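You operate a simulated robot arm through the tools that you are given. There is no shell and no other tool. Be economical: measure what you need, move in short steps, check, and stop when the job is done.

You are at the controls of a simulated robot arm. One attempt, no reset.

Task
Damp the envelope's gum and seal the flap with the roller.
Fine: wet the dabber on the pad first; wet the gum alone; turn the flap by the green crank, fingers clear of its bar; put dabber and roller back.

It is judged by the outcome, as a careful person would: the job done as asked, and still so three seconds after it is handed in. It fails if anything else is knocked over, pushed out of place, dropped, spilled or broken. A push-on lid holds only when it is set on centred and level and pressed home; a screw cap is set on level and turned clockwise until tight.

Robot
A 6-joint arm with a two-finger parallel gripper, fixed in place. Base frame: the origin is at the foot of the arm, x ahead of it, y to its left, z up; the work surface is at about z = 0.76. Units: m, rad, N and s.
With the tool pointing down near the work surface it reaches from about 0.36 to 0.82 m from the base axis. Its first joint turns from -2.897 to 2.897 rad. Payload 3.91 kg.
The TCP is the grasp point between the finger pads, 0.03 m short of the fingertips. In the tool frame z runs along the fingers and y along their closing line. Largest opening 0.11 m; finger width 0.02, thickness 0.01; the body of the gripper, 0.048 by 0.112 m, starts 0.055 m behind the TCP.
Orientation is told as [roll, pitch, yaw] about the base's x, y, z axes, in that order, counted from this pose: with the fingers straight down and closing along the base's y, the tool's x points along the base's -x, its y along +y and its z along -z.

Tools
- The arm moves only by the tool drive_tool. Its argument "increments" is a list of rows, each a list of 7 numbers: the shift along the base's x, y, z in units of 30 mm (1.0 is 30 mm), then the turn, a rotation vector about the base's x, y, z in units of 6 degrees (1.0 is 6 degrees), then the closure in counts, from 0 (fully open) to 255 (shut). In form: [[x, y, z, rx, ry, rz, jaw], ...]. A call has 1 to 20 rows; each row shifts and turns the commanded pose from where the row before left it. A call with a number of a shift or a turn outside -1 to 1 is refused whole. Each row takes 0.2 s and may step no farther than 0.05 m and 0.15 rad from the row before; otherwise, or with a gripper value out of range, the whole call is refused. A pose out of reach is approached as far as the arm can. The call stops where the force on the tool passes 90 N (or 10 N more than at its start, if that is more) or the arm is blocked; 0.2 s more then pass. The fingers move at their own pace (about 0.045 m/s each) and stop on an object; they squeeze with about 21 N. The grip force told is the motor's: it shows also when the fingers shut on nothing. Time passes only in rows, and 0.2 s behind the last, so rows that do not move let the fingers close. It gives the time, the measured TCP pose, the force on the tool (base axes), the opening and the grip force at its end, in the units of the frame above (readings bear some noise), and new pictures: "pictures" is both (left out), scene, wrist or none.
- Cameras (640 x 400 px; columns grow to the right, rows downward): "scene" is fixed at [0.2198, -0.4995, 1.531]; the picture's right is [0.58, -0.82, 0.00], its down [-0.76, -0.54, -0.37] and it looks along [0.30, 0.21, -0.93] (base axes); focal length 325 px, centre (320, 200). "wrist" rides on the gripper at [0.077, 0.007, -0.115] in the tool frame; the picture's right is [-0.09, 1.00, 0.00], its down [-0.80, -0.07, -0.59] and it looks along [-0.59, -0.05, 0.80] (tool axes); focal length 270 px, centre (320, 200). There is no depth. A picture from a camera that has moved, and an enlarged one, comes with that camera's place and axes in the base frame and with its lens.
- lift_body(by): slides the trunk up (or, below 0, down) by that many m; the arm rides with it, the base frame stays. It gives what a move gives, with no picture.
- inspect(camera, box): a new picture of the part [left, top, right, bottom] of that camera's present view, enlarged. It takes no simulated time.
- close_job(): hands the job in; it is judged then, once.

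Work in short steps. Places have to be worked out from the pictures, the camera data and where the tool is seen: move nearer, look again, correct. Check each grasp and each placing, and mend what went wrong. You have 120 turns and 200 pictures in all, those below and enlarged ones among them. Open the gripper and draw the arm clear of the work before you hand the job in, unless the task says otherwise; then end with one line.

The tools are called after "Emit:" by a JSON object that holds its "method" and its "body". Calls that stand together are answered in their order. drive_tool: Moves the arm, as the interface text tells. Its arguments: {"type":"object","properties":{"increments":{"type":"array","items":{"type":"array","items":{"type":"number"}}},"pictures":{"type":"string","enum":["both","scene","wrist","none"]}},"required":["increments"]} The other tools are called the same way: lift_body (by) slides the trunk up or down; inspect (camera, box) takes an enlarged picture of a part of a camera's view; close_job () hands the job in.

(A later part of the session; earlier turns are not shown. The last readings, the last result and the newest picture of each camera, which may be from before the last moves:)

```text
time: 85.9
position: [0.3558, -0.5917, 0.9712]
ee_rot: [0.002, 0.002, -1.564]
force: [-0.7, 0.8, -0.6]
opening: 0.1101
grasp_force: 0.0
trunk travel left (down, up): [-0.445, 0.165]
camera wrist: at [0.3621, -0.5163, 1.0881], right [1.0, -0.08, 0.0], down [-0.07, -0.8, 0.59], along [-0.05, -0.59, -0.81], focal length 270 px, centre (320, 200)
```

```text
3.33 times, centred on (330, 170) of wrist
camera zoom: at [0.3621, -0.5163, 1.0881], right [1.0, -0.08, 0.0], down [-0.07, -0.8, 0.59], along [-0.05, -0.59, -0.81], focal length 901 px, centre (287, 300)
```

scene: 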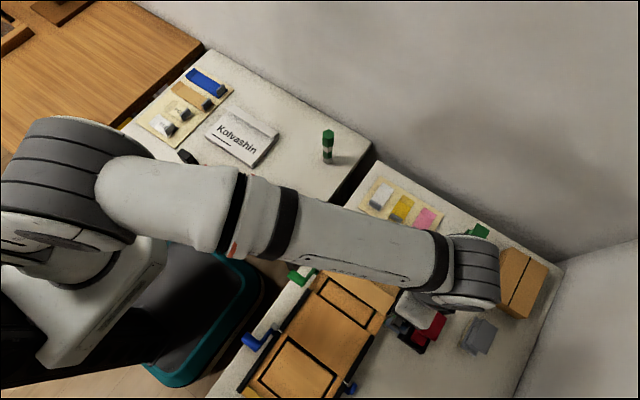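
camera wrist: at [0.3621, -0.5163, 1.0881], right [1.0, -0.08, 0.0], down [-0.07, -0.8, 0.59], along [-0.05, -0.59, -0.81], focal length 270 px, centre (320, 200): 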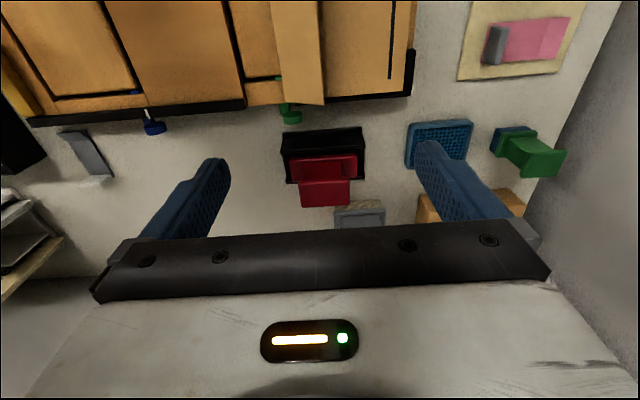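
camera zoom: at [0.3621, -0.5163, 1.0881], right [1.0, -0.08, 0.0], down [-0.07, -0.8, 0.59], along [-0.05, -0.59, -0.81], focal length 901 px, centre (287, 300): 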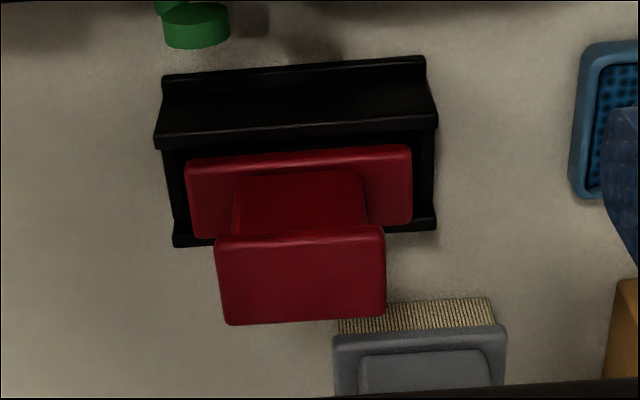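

Roller handle: top plate ≈ 54 × 32 mm at (0.353, −0.686), z ≈ 0.84; roller axis along x in a V-cradle. I'll yaw to 0 so the fingers close along y (best for rolling along y), then approach.

Emit:
{"method": "drive_tool", "body": {"increments": [[0, 0, 0, 0, 0, 1, 60], [0, 0, 0, 0, 0, 1, 60], [0, 0, 0, 0, 0, 1, 60], [0, 0, 0, 0, 0, 1, 60], [0, 0, 0, 0, 0, 1, 60], [0, 0, 0, 0, 0, 1, 60], [0, 0, 0, 0, 0, 1, 60], [0, 0, 0, 0, 0, 1, 60], [0, 0, 0, 0, 0, 1, 60], [0, 0, 0, 0, 0, 1, 60], [0, 0, 0, 0, 0, 1, 60], [0, 0, 0, 0, 0, 1, 60], [0, 0, 0, 0, 0, 1, 60], [0, 0, 0, 0, 0, 1, 60], [0, 0, 0, 0, 0, 0.95, 60], [0, -1, -0.3, 0, 0, 0, 60], [0, -1, -0.3, 0, 0, 0, 60], [0, -1, -0.3, 0, 0, 0, 60]], "pictures": "both"}}

Emit:
{"method": "inspect", "body": {"camera": "scene", "box": [370, 260, 490, 370]}}

```text
time: 89.7
position: [0.3561, -0.6825, 0.9437]
ee_rot: [0.004, 0.004, 0.002]
force: [0.5, 0.0, -0.2]
opening: 0.0842
grasp_force: 0.1
trunk travel left (down, up): [-0.445, 0.165]
camera wrist: at [0.2782, -0.677, 1.0608], right [0.09, 1.0, 0.0], down [0.8, -0.07, 0.59], along [0.59, -0.05, -0.81], focal length 270 px, centre (320, 200)
```

scene: 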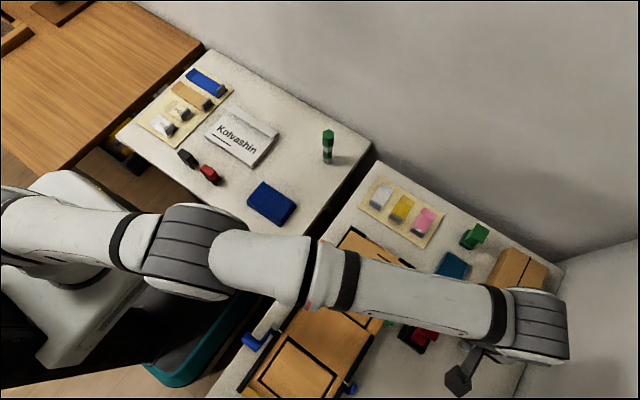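
wrist: 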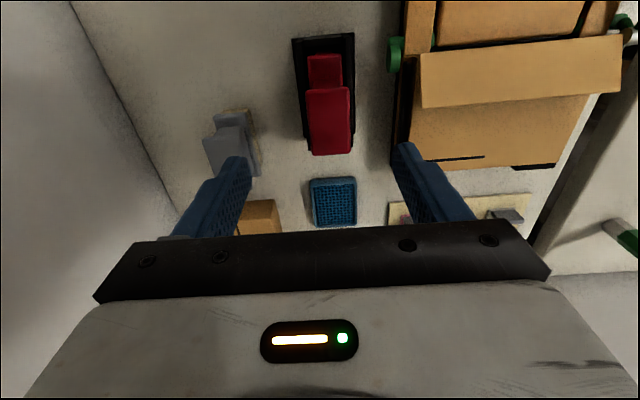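

```text
3.64 times, centred on (430, 315) of scene
camera zoom: at [0.2198, -0.4995, 1.531], right [0.58, -0.82, 0.0], down [-0.76, -0.54, -0.37], along [0.3, 0.21, -0.93], focal length 1180 px, centre (-80, -218)
```

zoom: 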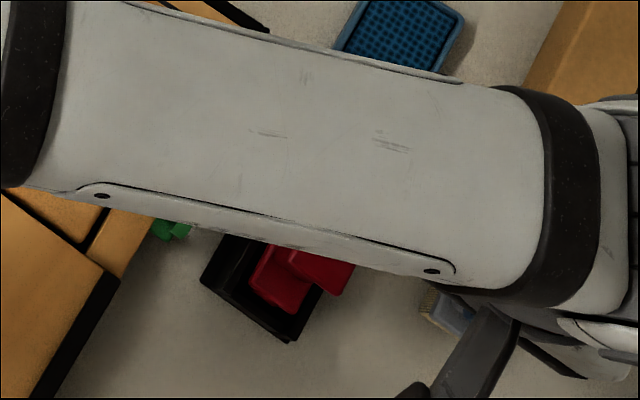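

In this view the top plate is ~8 mm to +y of TCP. Adjust and descend to get a closer look.

Emit:
{"method": "drive_tool", "body": {"increments": [[-0.05, 0.2, -0.7, 0, 0, 0, 60], [0, 0, -0.8, 0, 0, 0, 60]], "pictures": "wrist"}}

Emit:
{"method": "inspect", "body": {"camera": "wrist", "box": [200, 40, 440, 240]}}

```text
time: 90.3
position: [0.3536, -0.6759, 0.9005]
ee_rot: [0.002, 0.002, 0.001]
force: [0.7, 0.0, -0.5]
opening: 0.0843
grasp_force: 0.0
trunk travel left (down, up): [-0.445, 0.165]
camera wrist: at [0.276, -0.6696, 1.016], right [0.09, 1.0, 0.0], down [0.8, -0.07, 0.59], along [0.59, -0.05, -0.81], focal length 270 px, centre (320, 200)
```

wrist: 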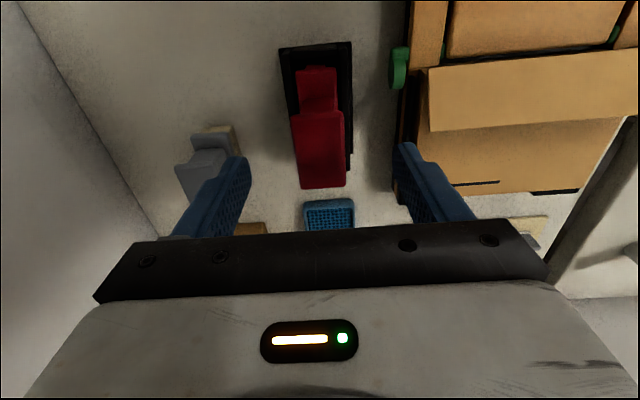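

```text
2.00 times, centred on (320, 140) of wrist
camera zoom: at [0.276, -0.6696, 1.016], right [0.09, 1.0, 0.0], down [0.8, -0.07, 0.59], along [0.59, -0.05, -0.81], focal length 541 px, centre (320, 320)
```

zoom: 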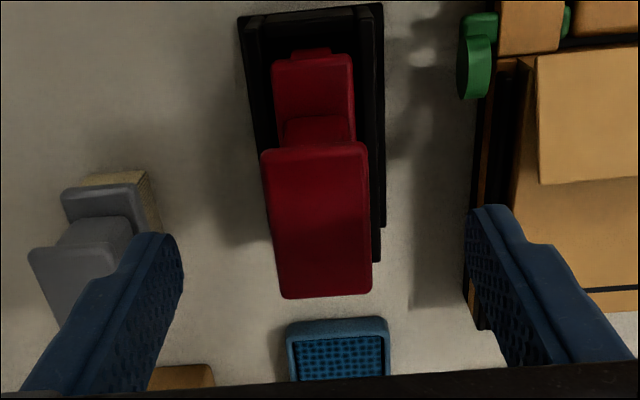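

Plate centred in y; x ≈ 0.357. Descend to z ≈ 0.845 around the plate.

Emit:
{"method": "drive_tool", "body": {"increments": [[0.12, 0, -0.6, 0, 0, 0, 60], [0, 0, -0.7, 0, 0, 0, 60]], "pictures": "wrist"}}

Emit:
{"method": "inspect", "body": {"camera": "wrist", "box": [200, 40, 440, 240]}}

```text
time: 90.9
position: [0.3597, -0.676, 0.8615]
ee_rot: [0.004, 0.002, 0.001]
force: [-0.9, 0.6, -0.3]
opening: 0.0842
grasp_force: 0.1
trunk travel left (down, up): [-0.445, 0.165]
camera wrist: at [0.2814, -0.6702, 0.9765], right [0.09, 1.0, 0.0], down [0.8, -0.07, 0.59], along [0.59, -0.05, -0.81], focal length 270 px, centre (320, 200)
```

wrist: 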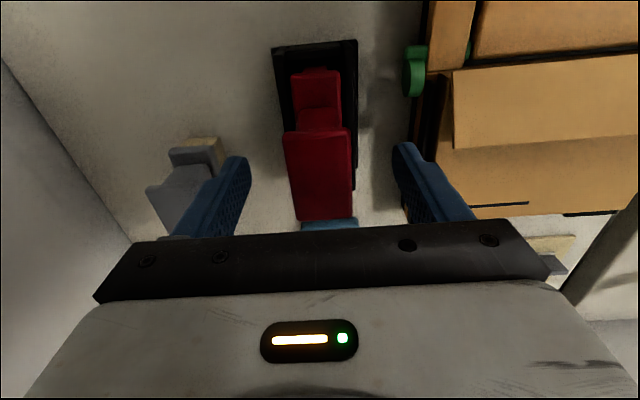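

```text
2.00 times, centred on (320, 140) of wrist
camera zoom: at [0.2814, -0.6702, 0.9765], right [0.09, 1.0, 0.0], down [0.8, -0.07, 0.59], along [0.59, -0.05, -0.81], focal length 541 px, centre (320, 320)
```

zoom: 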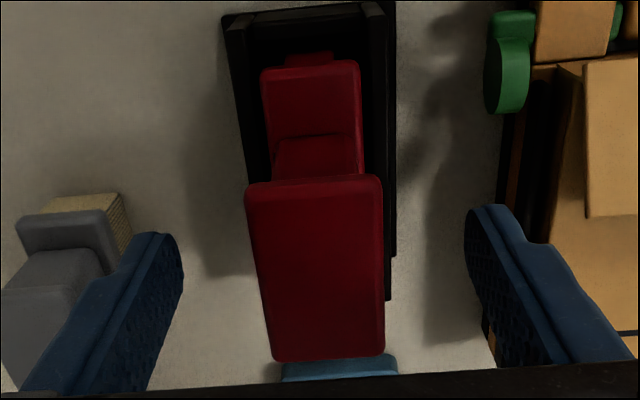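

Plate top is at z ≈ 0.85, x ≈ 0.357. Lower to TCP 0.845 and close.

Emit:
{"method": "drive_tool", "body": {"increments": [[-0.07, 0, -0.55, 0, 0, 0, 60]], "pictures": "wrist"}}

Emit:
{"method": "drive_tool", "body": {"increments": [[0, 0, 0, 0, 0, 0, 120], [0, 0, 0, 0, 0, 0, 160], [0, 0, 0, 0, 0, 0, 255], [0, 0, 0, 0, 0, 0, 255], [0, 0, 0, 0, 0, 0, 255]], "pictures": "wrist"}}

```text
time: 91.3
position: [0.3565, -0.676, 0.8458]
ee_rot: [0.003, 0.002, 0.0]
force: [0.3, -0.2, -0.5]
opening: 0.0843
grasp_force: 0.1
trunk travel left (down, up): [-0.445, 0.165]
camera wrist: at [0.2795, -0.6703, 0.9611], right [0.09, 1.0, 0.0], down [0.8, -0.07, 0.59], along [0.59, -0.05, -0.81], focal length 270 px, centre (320, 200)
```

wrist: 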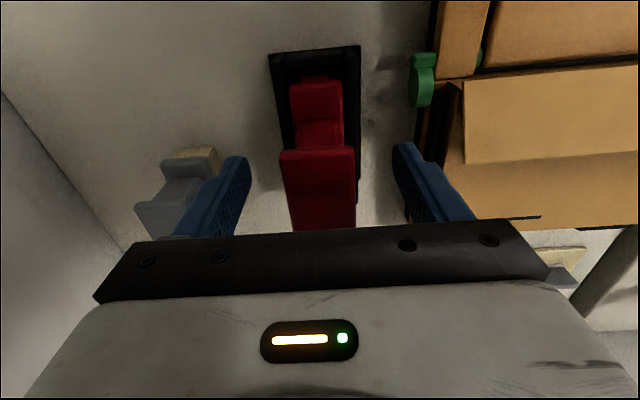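

```text
time: 92.5
position: [0.3568, -0.675, 0.8462]
ee_rot: [0.002, 0.001, 0.001]
force: [-0.2, 0.2, -0.5]
opening: 0.0316
grasp_force: 21.2
trunk travel left (down, up): [-0.445, 0.165]
camera wrist: at [0.2796, -0.6703, 0.961], right [0.09, 1.0, 0.0], down [0.8, -0.07, 0.59], along [0.59, -0.05, -0.81], focal length 270 px, centre (320, 200)
```

wrist: 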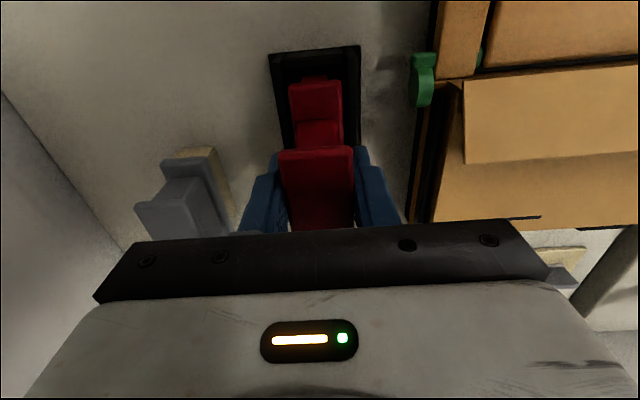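

Gripped at 31.6 mm (matches the plate). Lift slowly and check.

Emit:
{"method": "drive_tool", "body": {"increments": [[0, 0, 0.3, 0, 0, 0, 255], [0, 0, 0.5, 0, 0, 0, 255], [0, 0, 0.6, 0, 0, 0, 255], [0, 0, 0.7, 0, 0, 0, 255]], "pictures": "both"}}

Emit:
{"method": "inspect", "body": {"camera": "wrist", "box": [200, 40, 440, 240]}}

```text
time: 93.5
position: [0.357, -0.6756, 0.9086]
ee_rot: [0.003, 0.002, 0.001]
force: [0.1, -0.4, -1.8]
opening: 0.0316
grasp_force: 21.1
trunk travel left (down, up): [-0.445, 0.165]
camera wrist: at [0.2795, -0.6704, 1.0241], right [0.09, 1.0, 0.0], down [0.8, -0.07, 0.59], along [0.59, -0.05, -0.81], focal length 270 px, centre (320, 200)
```

scene: 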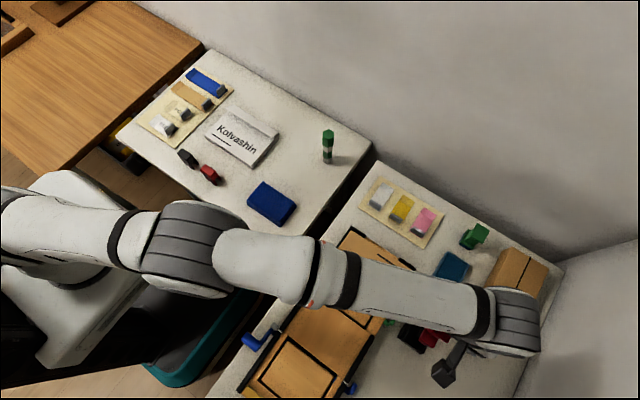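
wrist: 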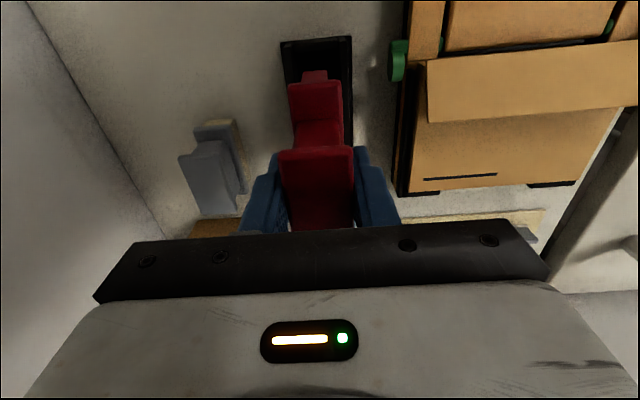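

```text
2.00 times, centred on (320, 140) of wrist
camera zoom: at [0.2795, -0.6704, 1.0241], right [0.09, 1.0, 0.0], down [0.8, -0.07, 0.59], along [0.59, -0.05, -0.81], focal length 541 px, centre (320, 320)
```

zoom: 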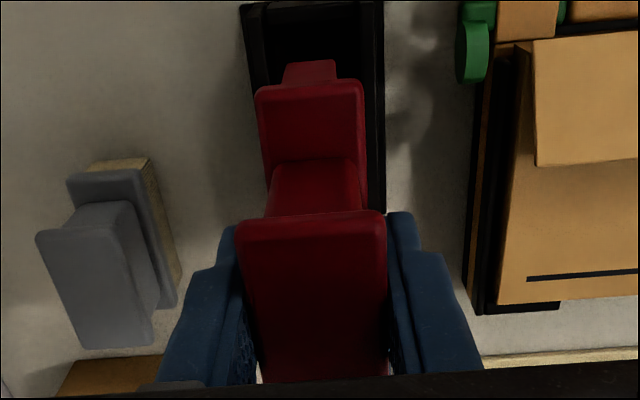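

Roller held. Carry it over the flap centre line (x≈0.353, y≈−0.52) at z≈0.95.

Emit:
{"method": "drive_tool", "body": {"increments": [[0, 0, 0.7, 0, 0, 0, 255], [0, 0.5, 0.7, 0, 0, 0, 255], [-0.03, 0.9, 0, 0, 0, 0, 255], [-0.03, 0.9, 0, 0, 0, 0, 255], [-0.03, 0.9, 0, 0, 0, 0, 255], [-0.03, 0.9, 0, 0, 0, 0, 255], [0, 0.9, 0, 0, 0, 0, 255], [0, 0, -0.6, 0, 0, 0, 255]], "pictures": "both"}}

Emit:
{"method": "inspect", "body": {"camera": "wrist", "box": [160, 0, 480, 240]}}

Emit:
{"method": "inspect", "body": {"camera": "scene", "box": [370, 260, 490, 370]}}

```text
time: 95.3
position: [0.3512, -0.526, 0.9302]
ee_rot: [0.001, 0.002, -0.001]
force: [-0.8, 0.1, -0.5]
opening: 0.0313
grasp_force: 21.3
trunk travel left (down, up): [-0.445, 0.165]
camera wrist: at [0.2746, -0.5198, 1.0466], right [0.09, 1.0, 0.0], down [0.8, -0.07, 0.59], along [0.59, -0.05, -0.81], focal length 270 px, centre (320, 200)
```

scene: 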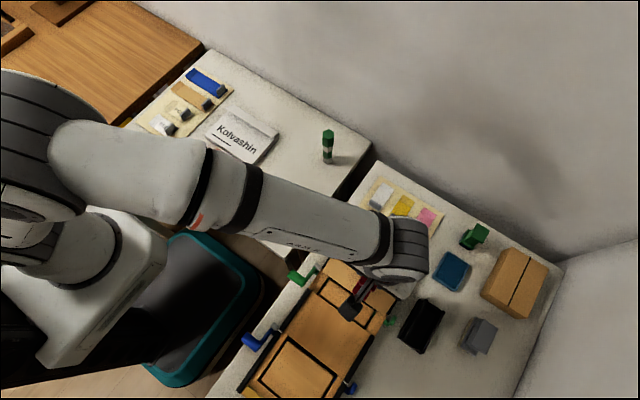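
wrist: 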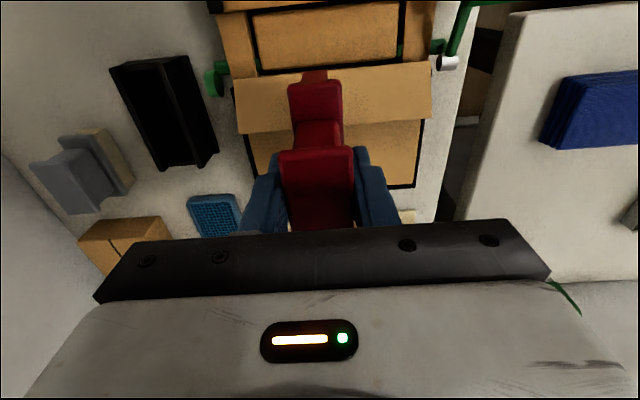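

```text
1.67 times, centred on (320, 120) of wrist
camera zoom: at [0.2746, -0.5198, 1.0466], right [0.09, 1.0, 0.0], down [0.8, -0.07, 0.59], along [0.59, -0.05, -0.81], focal length 450 px, centre (320, 333)
```

zoom: 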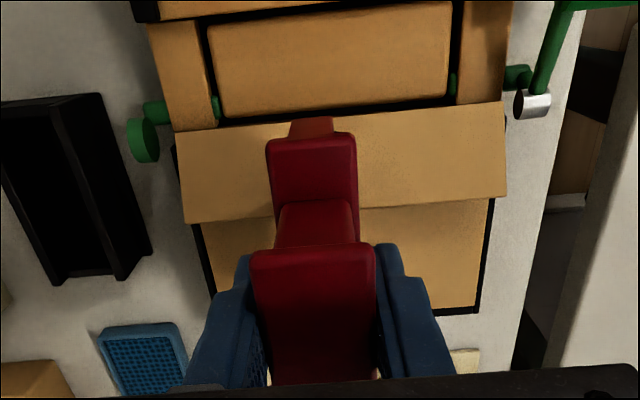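

```text
3.64 times, centred on (430, 315) of scene
camera zoom: at [0.2198, -0.4995, 1.531], right [0.58, -0.82, 0.0], down [-0.76, -0.54, -0.37], along [0.3, 0.21, -0.93], focal length 1180 px, centre (-80, -218)
```

zoom: 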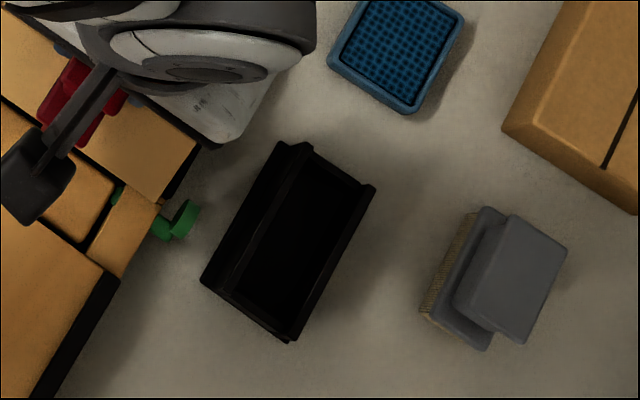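

Positioned well over the flap (flap y −0.433…−0.595). Descend stepwise until contact.

Emit:
{"method": "drive_tool", "body": {"increments": [[0.05, 0.3, -0.5, 0, 0, 0, 255], [0, 0, -0.5, 0, 0, 0, 255]], "pictures": "none"}}

Emit:
{"method": "inspect", "body": {"camera": "wrist", "box": [160, 0, 480, 240]}}

```text
time: 95.9
position: [0.3535, -0.5173, 0.9004]
ee_rot: [0.003, 0.002, 0.002]
force: [-0.6, 0.3, -1.1]
opening: 0.0314
grasp_force: 20.7
trunk travel left (down, up): [-0.445, 0.165]
```

```text
1.67 times, centred on (320, 120) of wrist
camera zoom: at [0.2763, -0.5109, 1.0171], right [0.09, 1.0, 0.0], down [0.8, -0.07, 0.59], along [0.59, -0.05, -0.81], focal length 450 px, centre (320, 333)
```

zoom: 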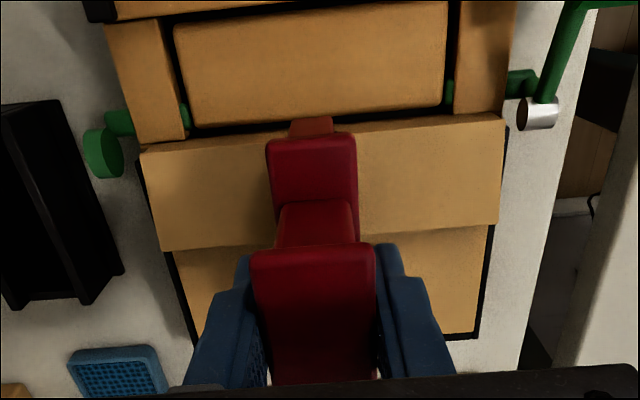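

Emit:
{"method": "drive_tool", "body": {"increments": [[0.1, 0, -0.3, 0, 0, 0, 255]], "pictures": "none"}}

Emit:
{"method": "drive_tool", "body": {"increments": [[0, 0, -0.15, 0, 0, 0, 255]], "pictures": "none"}}

Emit:
{"method": "drive_tool", "body": {"increments": [[0, 0, -0.12, 0, 0, 0, 255]], "pictures": "none"}}

Emit:
{"method": "inspect", "body": {"camera": "wrist", "box": [160, 0, 480, 240]}}

```text
time: 96.3
position: [0.3566, -0.5176, 0.8923]
ee_rot: [0.004, 0.001, 0.001]
force: [0.6, 0.4, -1.6]
opening: 0.0316
grasp_force: 21.2
trunk travel left (down, up): [-0.445, 0.165]
```

```text
time: 96.7
position: [0.3564, -0.5178, 0.889]
ee_rot: [0.004, 0.001, 0.002]
force: [0.2, -0.1, -2.8]
opening: 0.0315
grasp_force: 20.4
trunk travel left (down, up): [-0.445, 0.165]
```

```text
time: 97.1
position: [0.3561, -0.5168, 0.8853]
ee_rot: [-0.002, 0.002, 0.002]
force: [-0.7, 0.4, 6.7]
opening: 0.0315
grasp_force: 21.2
trunk travel left (down, up): [-0.445, 0.165]
```

```text
1.67 times, centred on (320, 120) of wrist
camera zoom: at [0.2793, -0.5111, 1.0014], right [0.09, 1.0, 0.0], down [0.8, -0.07, 0.59], along [0.59, -0.05, -0.8], focal length 450 px, centre (320, 333)
```

zoom: 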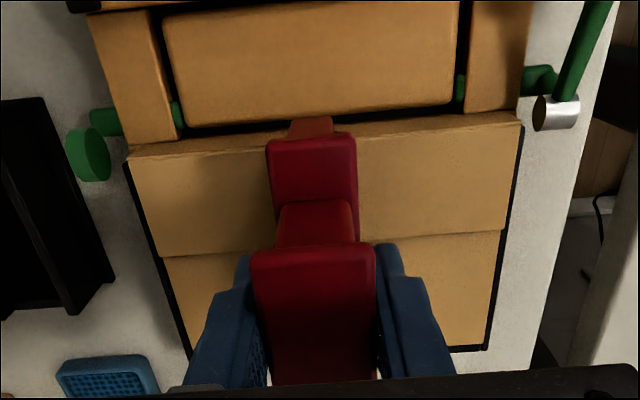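

Contact (6.7 N) and the flap is flattening. Press a little more.

Emit:
{"method": "drive_tool", "body": {"increments": [[0, 0, -0.06, 0, 0, 0, 255]], "pictures": "none"}}

Emit:
{"method": "drive_tool", "body": {"increments": [[0, 0, -0.03, 0, 0, 0, 255]], "pictures": "none"}}

```text
time: 97.5
position: [0.3567, -0.5166, 0.8852]
ee_rot: [-0.002, 0.001, 0.001]
force: [3.0, -1.1, 15.3]
opening: 0.0315
grasp_force: 20.7
trunk travel left (down, up): [-0.445, 0.165]
```

```text
time: 97.9
position: [0.3564, -0.5166, 0.8825]
ee_rot: [-0.002, 0.001, 0.004]
force: [1.8, 0.5, 14.4]
opening: 0.0317
grasp_force: 21.0
trunk travel left (down, up): [-0.445, 0.165]
```

~15 N. Roll toward −y.

Emit:
{"method": "drive_tool", "body": {"increments": [[0, -0.25, 0, 0, 0, 0, 255], [0, -0.25, 0, 0, 0, 0, 255]], "pictures": "none"}}

Emit:
{"method": "inspect", "body": {"camera": "wrist", "box": [160, 0, 480, 240]}}

```text
time: 98.5
position: [0.3571, -0.5305, 0.883]
ee_rot: [0.002, 0.002, -0.001]
force: [0.3, 2.6, 9.0]
opening: 0.0316
grasp_force: 20.8
trunk travel left (down, up): [-0.445, 0.165]
```

```text
1.67 times, centred on (320, 120) of wrist
camera zoom: at [0.2795, -0.5254, 0.9982], right [0.09, 1.0, 0.0], down [0.8, -0.07, 0.59], along [0.59, -0.05, -0.81], focal length 450 px, centre (320, 333)
```

zoom: 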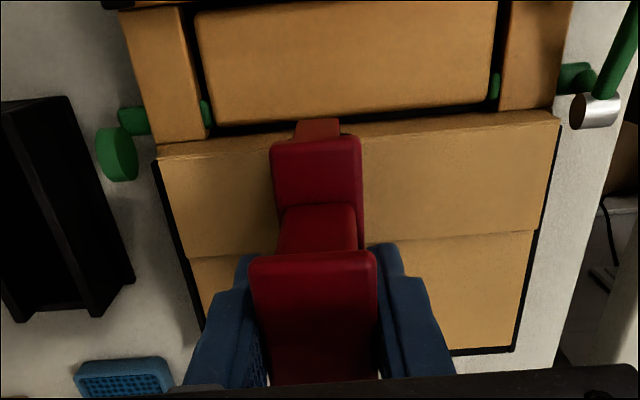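

Rolling nicely with little drag. Continue toward the −y end keeping ~12–15 N.

Emit:
{"method": "drive_tool", "body": {"increments": [[0, -0.25, -0.03, 0, 0, 0, 255], [0, -0.25, 0, 0, 0, 0, 255], [0, -0.25, -0.01, 0, 0, 0, 255]], "pictures": "none"}}

Emit:
{"method": "drive_tool", "body": {"increments": [[0, -0.3, 0, 0, 0, 0, 255], [0, -0.3, 0, 0, 0, 0, 255], [0, -0.25, 0, 0, 0, 0, 255]], "pictures": "none"}}

Emit:
{"method": "inspect", "body": {"camera": "wrist", "box": [160, 0, 480, 240]}}

```text
time: 99.3
position: [0.3564, -0.5551, 0.882]
ee_rot: [0.003, 0.003, 0.002]
force: [-0.7, 2.7, 6.3]
opening: 0.0321
grasp_force: 20.8
trunk travel left (down, up): [-0.445, 0.165]
```

```text
time: 100.1
position: [0.3563, -0.5806, 0.8812]
ee_rot: [0.001, 0.002, 0.0]
force: [-1.0, 1.5, 8.2]
opening: 0.0317
grasp_force: 21.5
trunk travel left (down, up): [-0.445, 0.165]
```

```text
1.67 times, centred on (320, 120) of wrist
camera zoom: at [0.2793, -0.5742, 0.997], right [0.09, 1.0, 0.0], down [0.8, -0.07, 0.59], along [0.59, -0.05, -0.81], focal length 450 px, centre (320, 333)
```

zoom: 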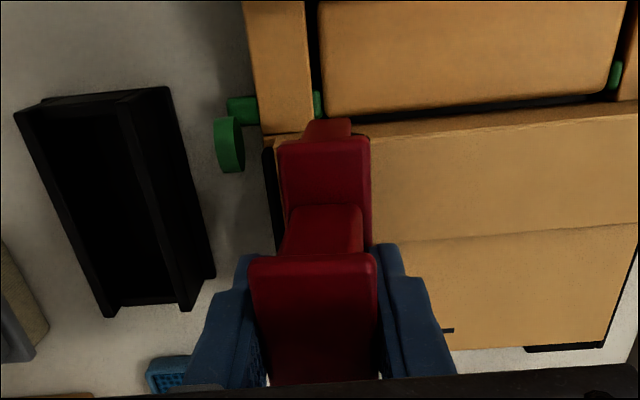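

At the −y end; the tool leans a little from drag. Now roll back the full length toward +y with a bit more press.

Emit:
{"method": "drive_tool", "body": {"increments": [[0, 0, -0.06, 0, 0, 0, 255], [0, 0.25, 0, 0, 0, 0, 255], [0, 0.25, 0, 0, 0, 0, 255]], "pictures": "none"}}

Emit:
{"method": "drive_tool", "body": {"increments": [[0, 0.3, -0.01, 0, 0, 0, 255], [0, 0.3, 0, 0, 0, 0, 255], [0, 0.3, -0.01, 0, 0, 0, 255], [0, 0.3, 0, 0, 0, 0, 255], [0, 0.3, -0.01, 0, 0, 0, 255]], "pictures": "none"}}

Emit:
{"method": "inspect", "body": {"camera": "wrist", "box": [160, 0, 480, 240]}}

```text
time: 100.9
position: [0.3565, -0.5656, 0.8803]
ee_rot: [0.002, 0.001, 0.001]
force: [0.2, -1.6, 11.6]
opening: 0.0318
grasp_force: 20.5
trunk travel left (down, up): [-0.445, 0.165]
```

```text
time: 102.1
position: [0.3571, -0.5191, 0.8792]
ee_rot: [0.002, 0.002, 0.003]
force: [1.0, -3.2, 15.4]
opening: 0.032
grasp_force: 21.0
trunk travel left (down, up): [-0.445, 0.165]
```

```text
1.67 times, centred on (320, 120) of wrist
camera zoom: at [0.2798, -0.5138, 0.9944], right [0.09, 1.0, 0.0], down [0.8, -0.07, 0.59], along [0.59, -0.05, -0.81], focal length 450 px, centre (320, 333)
```

zoom: 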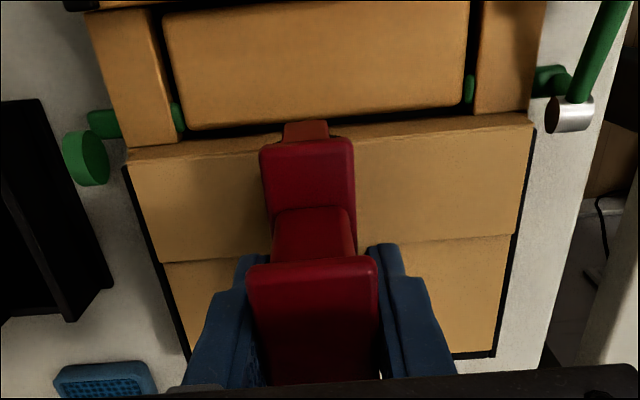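

Continue to the +y end without adding pressure.

Emit:
{"method": "drive_tool", "body": {"increments": [[0, 0.3, 0, 0, 0, 0, 255], [0, 0.3, 0, 0, 0, 0, 255], [0, 0.3, 0, 0, 0, 0, 255], [0, 0.3, 0, 0, 0, 0, 255]], "pictures": "none"}}

Emit:
{"method": "drive_tool", "body": {"increments": [[0, 0.3, 0, 0, 0, 0, 255], [0, 0.3, 0, 0, 0, 0, 255], [0, 0.3, 0, 0, 0, 0, 255]], "pictures": "none"}}

Emit:
{"method": "inspect", "body": {"camera": "wrist", "box": [160, 0, 480, 240]}}

```text
time: 103.1
position: [0.3563, -0.4826, 0.8788]
ee_rot: [0.001, 0.0, 0.002]
force: [1.0, -2.1, 12.0]
opening: 0.0314
grasp_force: 20.7
trunk travel left (down, up): [-0.445, 0.165]
```

```text
time: 103.9
position: [0.3564, -0.4565, 0.879]
ee_rot: [0.002, 0.003, 0.001]
force: [0.6, -1.2, 9.5]
opening: 0.0317
grasp_force: 20.9
trunk travel left (down, up): [-0.445, 0.165]
```

```text
1.67 times, centred on (320, 120) of wrist
camera zoom: at [0.2792, -0.451, 0.9942], right [0.09, 1.0, 0.0], down [0.8, -0.07, 0.59], along [0.59, -0.05, -0.81], focal length 450 px, centre (320, 333)
```

zoom: 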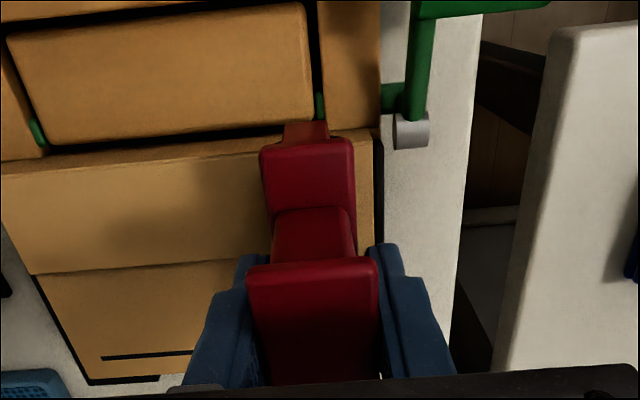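

One more 9 mm, then a second pass back toward −y to be sure.

Emit:
{"method": "drive_tool", "body": {"increments": [[0, 0.3, 0, 0, 0, 0, 255], [0, 0, -0.04, 0, 0, 0, 255], [0, -0.3, 0, 0, 0, 0, 255], [0, -0.3, 0, 0, 0, 0, 255], [0, -0.3, 0, 0, 0, 0, 255], [0, -0.3, 0, 0, 0, 0, 255]], "pictures": "none"}}

Emit:
{"method": "drive_tool", "body": {"increments": [[0, -0.3, -0.01, 0, 0, 0, 255], [0, -0.3, 0, 0, 0, 0, 255], [0, -0.3, -0.01, 0, 0, 0, 255], [0, -0.3, 0, 0, 0, 0, 255], [0, -0.3, -0.01, 0, 0, 0, 255]], "pictures": "none"}}

Emit:
{"method": "drive_tool", "body": {"increments": [[0, -0.3, 0, 0, 0, 0, 255], [0, -0.3, 0, 0, 0, 0, 255], [0, -0.3, 0, 0, 0, 0, 255], [0, -0.3, 0, 0, 0, 0, 255], [0, -0.3, 0, 0, 0, 0, 255], [0, -0.2, 0, 0, 0, 0, 255]], "pictures": "none"}}

Emit:
{"method": "inspect", "body": {"camera": "wrist", "box": [160, 0, 480, 240]}}

```text
time: 105.3
position: [0.3575, -0.4823, 0.8772]
ee_rot: [0.001, 0.0, 0.001]
force: [-0.8, 3.3, 11.0]
opening: 0.0319
grasp_force: 20.6
trunk travel left (down, up): [-0.445, 0.165]
```

```text
time: 106.5
position: [0.3565, -0.5278, 0.8781]
ee_rot: [-0.001, 0.002, 0.002]
force: [0.2, 2.9, 11.4]
opening: 0.0319
grasp_force: 21.3
trunk travel left (down, up): [-0.445, 0.165]
```

```text
time: 107.9
position: [0.3565, -0.579, 0.8776]
ee_rot: [0.002, 0.002, 0.0]
force: [1.0, 2.0, 11.2]
opening: 0.0317
grasp_force: 20.6
trunk travel left (down, up): [-0.445, 0.165]
```

```text
1.67 times, centred on (320, 120) of wrist
camera zoom: at [0.2795, -0.5737, 0.9924], right [0.09, 1.0, 0.0], down [0.8, -0.07, 0.59], along [0.59, -0.05, -0.81], focal length 450 px, centre (320, 333)
```

zoom: 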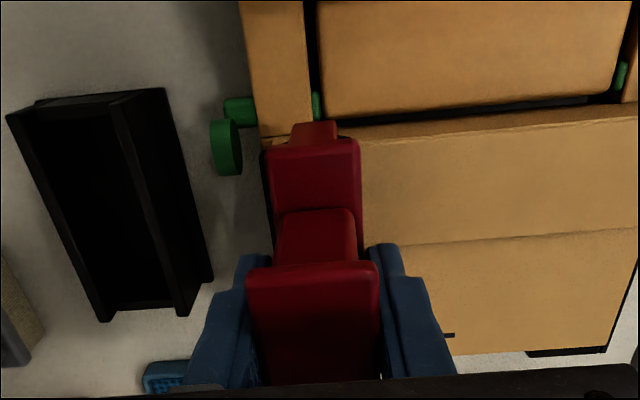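

Extend 8 mm to the very end, then lift straight up and see whether the flap stays flat.

Emit:
{"method": "drive_tool", "body": {"increments": [[0, -0.27, 0, 0, 0, 0, 255], [0, 0, 0, 0, 0, 0, 255], [0, 0, 0.5, 0, 0, 0, 255], [0, 0, 0.8, 0, 0, 0, 255], [0, 0, 0.8, 0, 0, 0, 255]], "pictures": "both"}}

Emit:
{"method": "inspect", "body": {"camera": "wrist", "box": [200, 0, 520, 200]}}

Emit:
{"method": "inspect", "body": {"camera": "scene", "box": [280, 210, 430, 340]}}

```text
time: 109.1
position: [0.3564, -0.5867, 0.9396]
ee_rot: [0.002, 0.002, 0.002]
force: [0.8, 0.1, -1.6]
opening: 0.0317
grasp_force: 21.1
trunk travel left (down, up): [-0.445, 0.165]
camera wrist: at [0.279, -0.5819, 1.0552], right [0.09, 1.0, 0.0], down [0.8, -0.07, 0.59], along [0.59, -0.05, -0.81], focal length 270 px, centre (320, 200)
```

scene: 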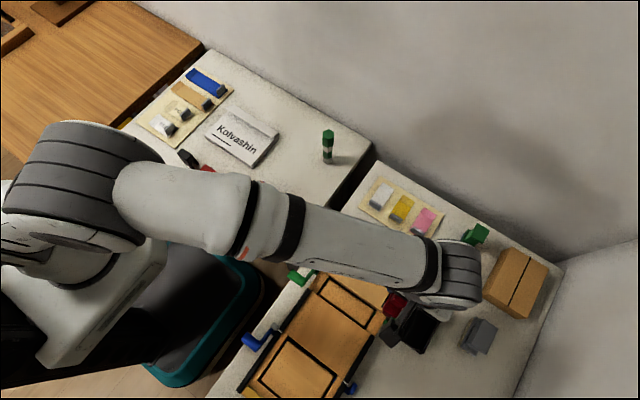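
wrist: 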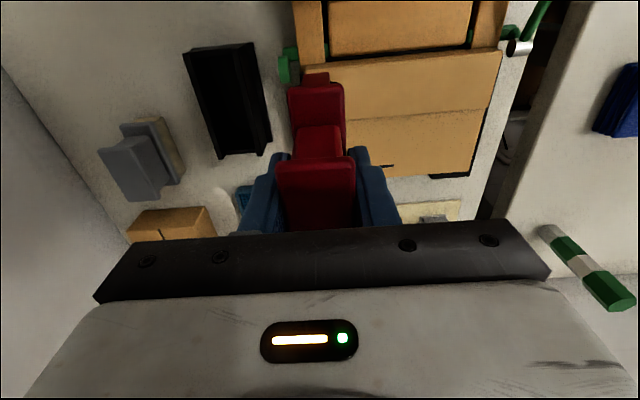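

```text
2.00 times, centred on (360, 100) of wrist
camera zoom: at [0.279, -0.5819, 1.0552], right [0.09, 1.0, 0.0], down [0.8, -0.07, 0.59], along [0.59, -0.05, -0.81], focal length 541 px, centre (240, 400)
```

zoom: 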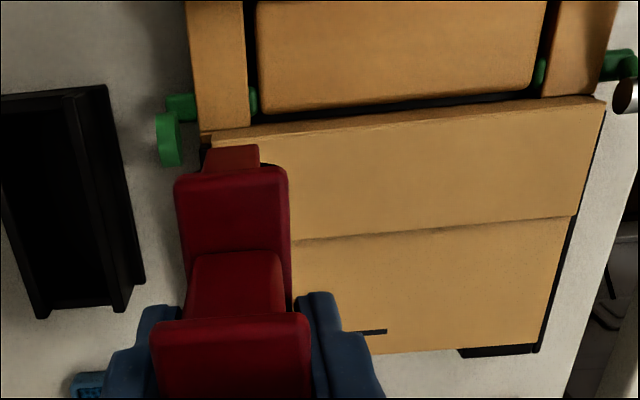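

```text
3.08 times, centred on (355, 275) of scene
camera zoom: at [0.2198, -0.4995, 1.531], right [0.58, -0.82, 0.0], down [-0.76, -0.54, -0.37], along [0.3, 0.21, -0.93], focal length 999 px, centre (212, -31)
```

zoom: 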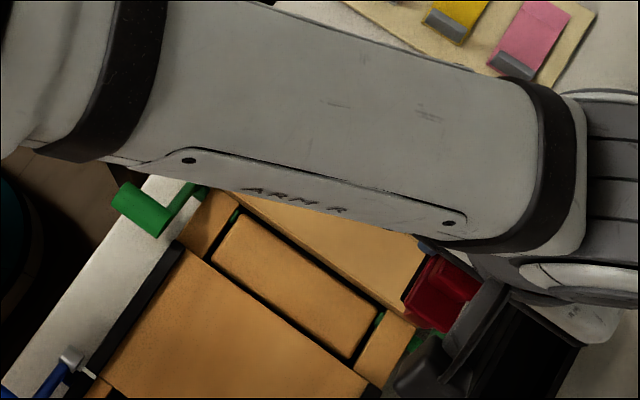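

Flap lies flat and stays down. Now return the roller: move back over the cradle and verify alignment.

Emit:
{"method": "drive_tool", "body": {"increments": [[0, -0.75, 0.3, 0, 0, 0, 255], [0, -0.75, 0, 0, 0, 0, 255], [0, -0.75, 0, 0, 0, 0, 255], [0, -0.73, 0, 0, 0, 0, 255], [0, 0, -0.8, 0, 0, 0, 255], [0, 0, -0.3, 0, 0, 0, 255]], "pictures": "wrist"}}

Emit:
{"method": "inspect", "body": {"camera": "wrist", "box": [200, 20, 440, 240]}}

Emit:
{"method": "inspect", "body": {"camera": "scene", "box": [370, 260, 490, 370]}}

```text
time: 110.5
position: [0.3569, -0.676, 0.9158]
ee_rot: [0.002, 0.002, 0.0]
force: [1.4, 0.7, -1.0]
opening: 0.0317
grasp_force: 20.9
trunk travel left (down, up): [-0.445, 0.165]
camera wrist: at [0.2798, -0.671, 1.0312], right [0.09, 1.0, 0.0], down [0.8, -0.07, 0.59], along [0.59, -0.05, -0.81], focal length 270 px, centre (320, 200)
```

wrist: 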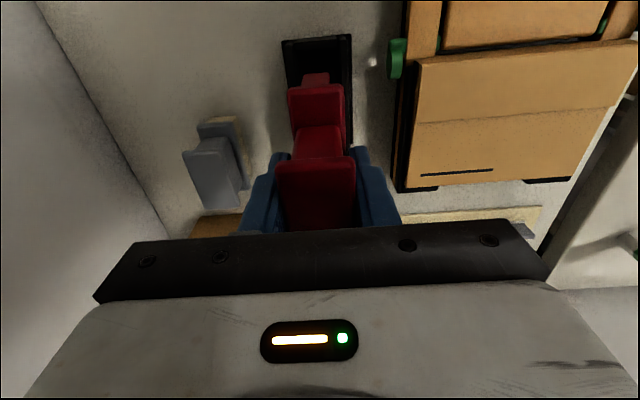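

```text
1.82 times, centred on (320, 130) of wrist
camera zoom: at [0.2798, -0.671, 1.0312], right [0.09, 1.0, 0.0], down [0.8, -0.07, 0.59], along [0.59, -0.05, -0.81], focal length 491 px, centre (320, 327)
```

zoom: 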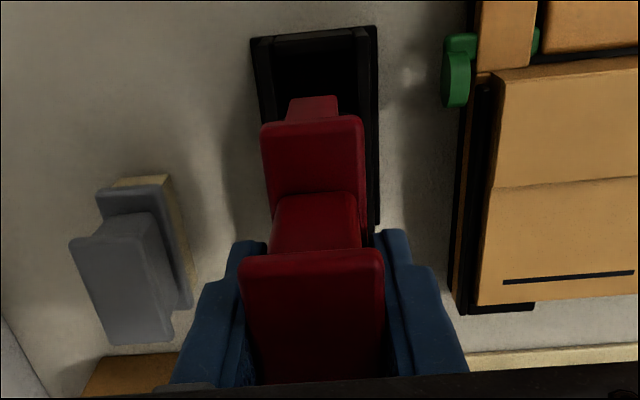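

```text
3.64 times, centred on (430, 315) of scene
camera zoom: at [0.2198, -0.4995, 1.531], right [0.58, -0.82, 0.0], down [-0.76, -0.54, -0.37], along [0.3, 0.21, -0.93], focal length 1180 px, centre (-80, -218)
```

zoom: 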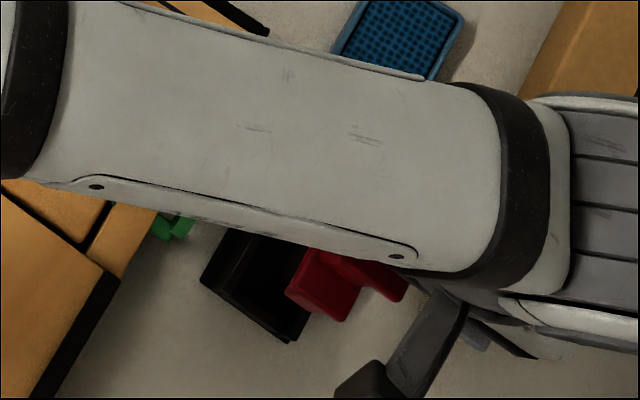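

Alignment matches the pick-up view. Lower into the cradle, gently at the end.

Emit:
{"method": "drive_tool", "body": {"increments": [[0, 0, -0.8, 0, 0, 0, 255], [0, 0, -0.7, 0, 0, 0, 255], [0, 0, -0.5, 0, 0, 0, 255]], "pictures": "wrist"}}

Emit:
{"method": "inspect", "body": {"camera": "wrist", "box": [200, 20, 440, 240]}}

```text
time: 111.3
position: [0.3568, -0.6779, 0.8562]
ee_rot: [0.0, 0.002, 0.0]
force: [0.6, -0.4, -0.8]
opening: 0.0317
grasp_force: 20.9
trunk travel left (down, up): [-0.445, 0.165]
camera wrist: at [0.2792, -0.6718, 0.9717], right [0.09, 1.0, 0.0], down [0.8, -0.07, 0.59], along [0.59, -0.05, -0.81], focal length 270 px, centre (320, 200)
```

wrist: 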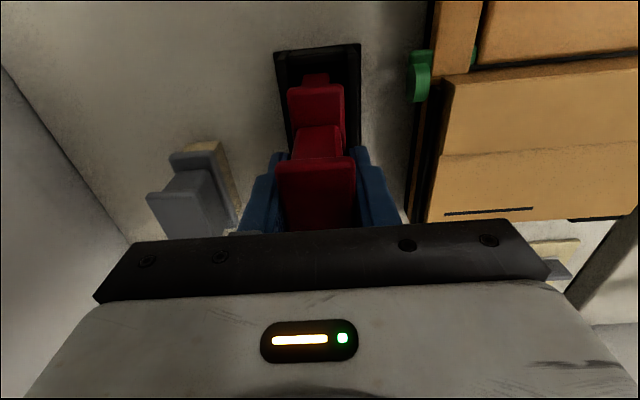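

```text
1.82 times, centred on (320, 130) of wrist
camera zoom: at [0.2792, -0.6718, 0.9717], right [0.09, 1.0, 0.0], down [0.8, -0.07, 0.59], along [0.59, -0.05, -0.81], focal length 491 px, centre (320, 327)
```

zoom: 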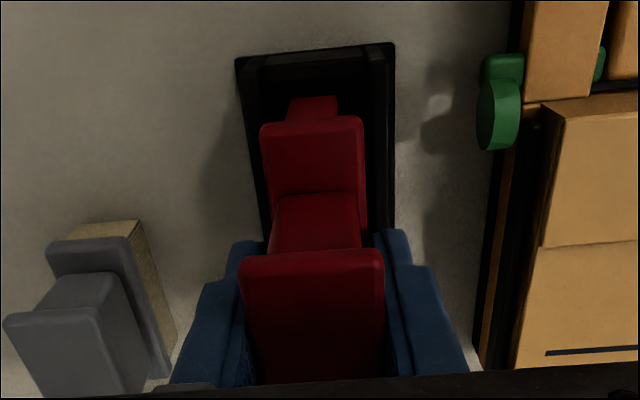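

Emit:
{"method": "drive_tool", "body": {"increments": [[0, 0.03, -0.15, 0, 0, 0, 255], [0, 0, -0.1, 0, 0, 0, 255]], "pictures": "none"}}

Emit:
{"method": "drive_tool", "body": {"increments": [[0, 0, -0.1, 0, 0, 0, 255]], "pictures": "none"}}

Emit:
{"method": "drive_tool", "body": {"increments": [[0, 0, -0.07, 0, 0, 0, 255]], "pictures": "none"}}

```text
time: 111.9
position: [0.3568, -0.6769, 0.8488]
ee_rot: [0.001, 0.0, 0.001]
force: [0.3, 0.0, -1.5]
opening: 0.0316
grasp_force: 21.3
trunk travel left (down, up): [-0.445, 0.165]
```

```text
time: 112.3
position: [0.3579, -0.6766, 0.8453]
ee_rot: [0.002, 0.001, 0.001]
force: [-0.4, 0.2, -1.3]
opening: 0.0319
grasp_force: 20.9
trunk travel left (down, up): [-0.445, 0.165]
```

```text
time: 112.7
position: [0.3573, -0.6759, 0.8436]
ee_rot: [0.003, 0.002, 0.0]
force: [-1.0, 0.6, -2.7]
opening: 0.032
grasp_force: 20.9
trunk travel left (down, up): [-0.445, 0.165]
```

Emit:
{"method": "drive_tool", "body": {"increments": [[0, 0, -0.07, 0, 0, 0, 255]], "pictures": "none"}}

Emit:
{"method": "drive_tool", "body": {"increments": [[0, 0, -0.06, 0, 0, 0, 255]], "pictures": "none"}}

Emit:
{"method": "drive_tool", "body": {"increments": [[0, 0, -0.05, 0, 0, 0, 255]], "pictures": "wrist"}}

```text
time: 113.1
position: [0.3569, -0.6759, 0.8406]
ee_rot: [0.003, 0.001, 0.003]
force: [-0.1, -0.1, -1.1]
opening: 0.0315
grasp_force: 21.4
trunk travel left (down, up): [-0.445, 0.165]
```

```text
time: 113.5
position: [0.3579, -0.676, 0.8394]
ee_rot: [0.001, 0.003, 0.0]
force: [0.5, 0.0, -1.6]
opening: 0.0318
grasp_force: 21.0
trunk travel left (down, up): [-0.445, 0.165]
```

```text
time: 113.9
position: [0.3571, -0.6774, 0.8374]
ee_rot: [0.002, 0.001, -0.001]
force: [-0.3, -0.1, -0.3]
opening: 0.0317
grasp_force: 20.6
trunk travel left (down, up): [-0.445, 0.165]
camera wrist: at [0.2797, -0.6711, 0.9533], right [0.09, 1.0, 0.0], down [0.8, -0.07, 0.59], along [0.59, -0.05, -0.81], focal length 270 px, centre (320, 200)
```

wrist: 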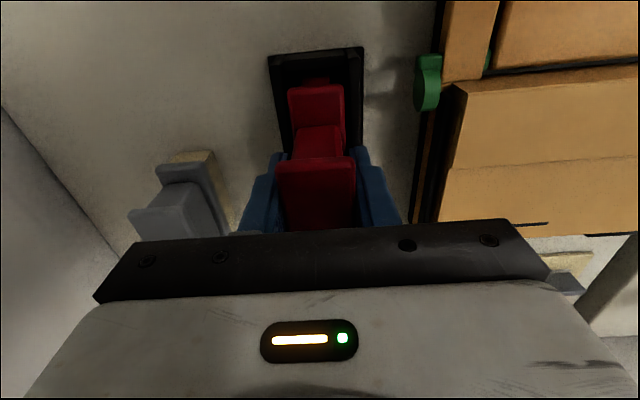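

Nearly seated; a couple more 1.5 mm steps until contact.

Emit:
{"method": "drive_tool", "body": {"increments": [[0, 0, -0.05, 0, 0, 0, 255]], "pictures": "none"}}

Emit:
{"method": "drive_tool", "body": {"increments": [[0, 0, -0.05, 0, 0, 0, 255]], "pictures": "none"}}

```text
time: 114.3
position: [0.3588, -0.6767, 0.8374]
ee_rot: [0.002, 0.001, 0.002]
force: [0.5, 0.2, 3.2]
opening: 0.0316
grasp_force: 21.2
trunk travel left (down, up): [-0.445, 0.165]
```

```text
time: 114.7
position: [0.3563, -0.6773, 0.837]
ee_rot: [-0.001, 0.001, -0.001]
force: [-0.4, 0.8, 9.1]
opening: 0.0318
grasp_force: 20.8
trunk travel left (down, up): [-0.445, 0.165]
```

Seated (9 N). Open gradually and check it stays upright.

Emit:
{"method": "drive_tool", "body": {"increments": [[0, 0, 0, 0, 0, 0, 165], [0, 0, 0, 0, 0, 0, 120], [0, 0, 0, 0, 0, 0, 60], [0, 0, 0, 0, 0, 0, 60]], "pictures": "wrist"}}

Emit:
{"method": "drive_tool", "body": {"increments": [[0, 0, 0.6, 0, 0, 0, 60], [0, 0, 0.8, 0, 0, 0, 60], [0, 0.2, 1, 0, 0, 0, 60], [-0.2, 0.6, 0.8, 0, 0, 0, 60], [-0.2, 0.8, 0.5, 0, 0, 0, 60], [0, 1, 0.3, 0, 0, 0, 60], [0, 1, 0, 0, 0, 0, 60]], "pictures": "both"}}

```text
time: 115.7
position: [0.3573, -0.6761, 0.8343]
ee_rot: [0.003, 0.001, 0.003]
force: [0.2, -0.6, 0.9]
opening: 0.0842
grasp_force: 0.1
trunk travel left (down, up): [-0.445, 0.165]
camera wrist: at [0.2797, -0.6709, 0.9504], right [0.09, 1.0, 0.0], down [0.8, -0.07, 0.59], along [0.59, -0.05, -0.81], focal length 270 px, centre (320, 200)
```

wrist: 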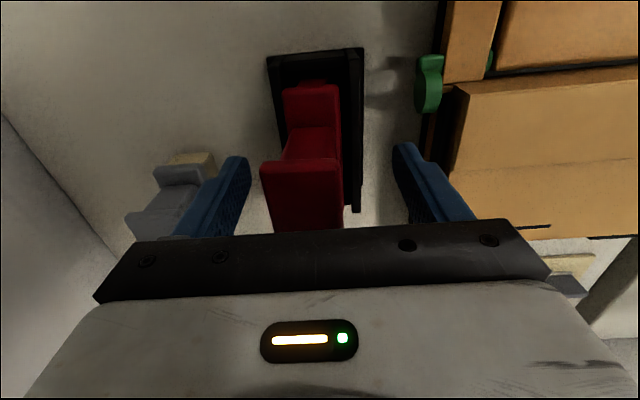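

```text
time: 117.3
position: [0.3427, -0.5689, 0.9531]
ee_rot: [0.003, 0.001, 0.001]
force: [-0.1, -0.3, 0.1]
opening: 0.0841
grasp_force: 0.1
trunk travel left (down, up): [-0.445, 0.165]
camera wrist: at [0.266, -0.5628, 1.0691], right [0.09, 1.0, 0.0], down [0.8, -0.07, 0.59], along [0.59, -0.05, -0.81], focal length 270 px, centre (320, 200)
```

scene: 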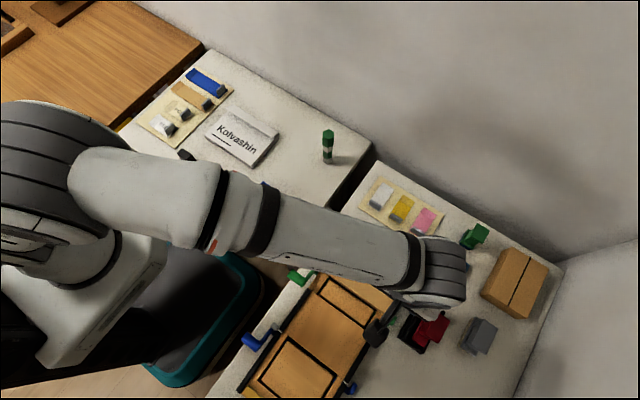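
wrist: 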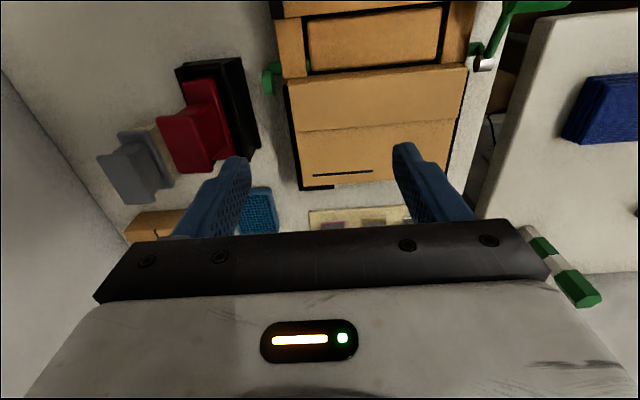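

The roller leaned somewhat toward −y on release. Inspect closely.

Emit:
{"method": "inspect", "body": {"camera": "wrist", "box": [90, 40, 290, 200]}}

Emit:
{"method": "inspect", "body": {"camera": "scene", "box": [380, 280, 510, 370]}}

```text
2.50 times, centred on (190, 120) of wrist
camera zoom: at [0.266, -0.5628, 1.0691], right [0.09, 1.0, 0.0], down [0.8, -0.07, 0.59], along [0.59, -0.05, -0.81], focal length 676 px, centre (645, 400)
```

zoom: 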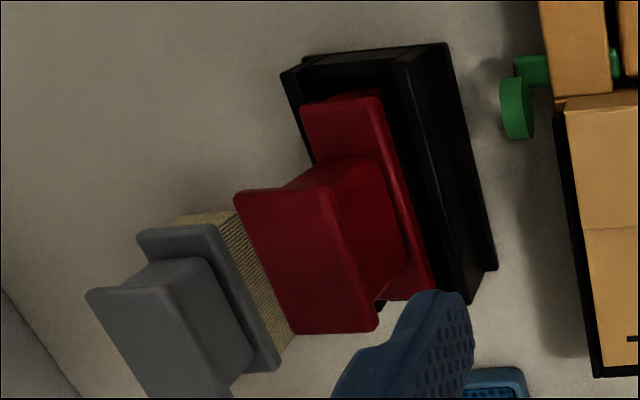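

```text
4.44 times, centred on (445, 325) of scene
camera zoom: at [0.2198, -0.4995, 1.531], right [0.58, -0.82, 0.0], down [-0.76, -0.54, -0.37], along [0.3, 0.21, -0.93], focal length 1443 px, centre (-236, -356)
```

zoom: 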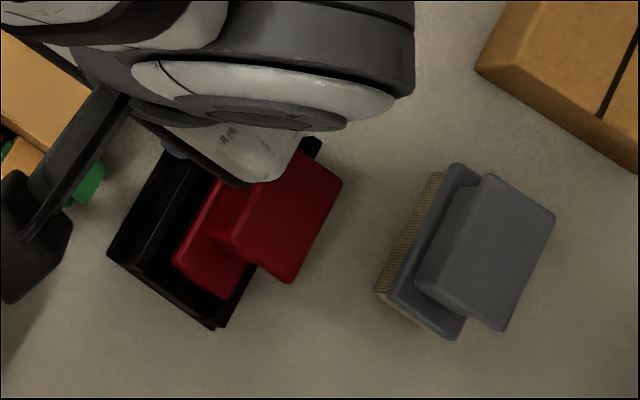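

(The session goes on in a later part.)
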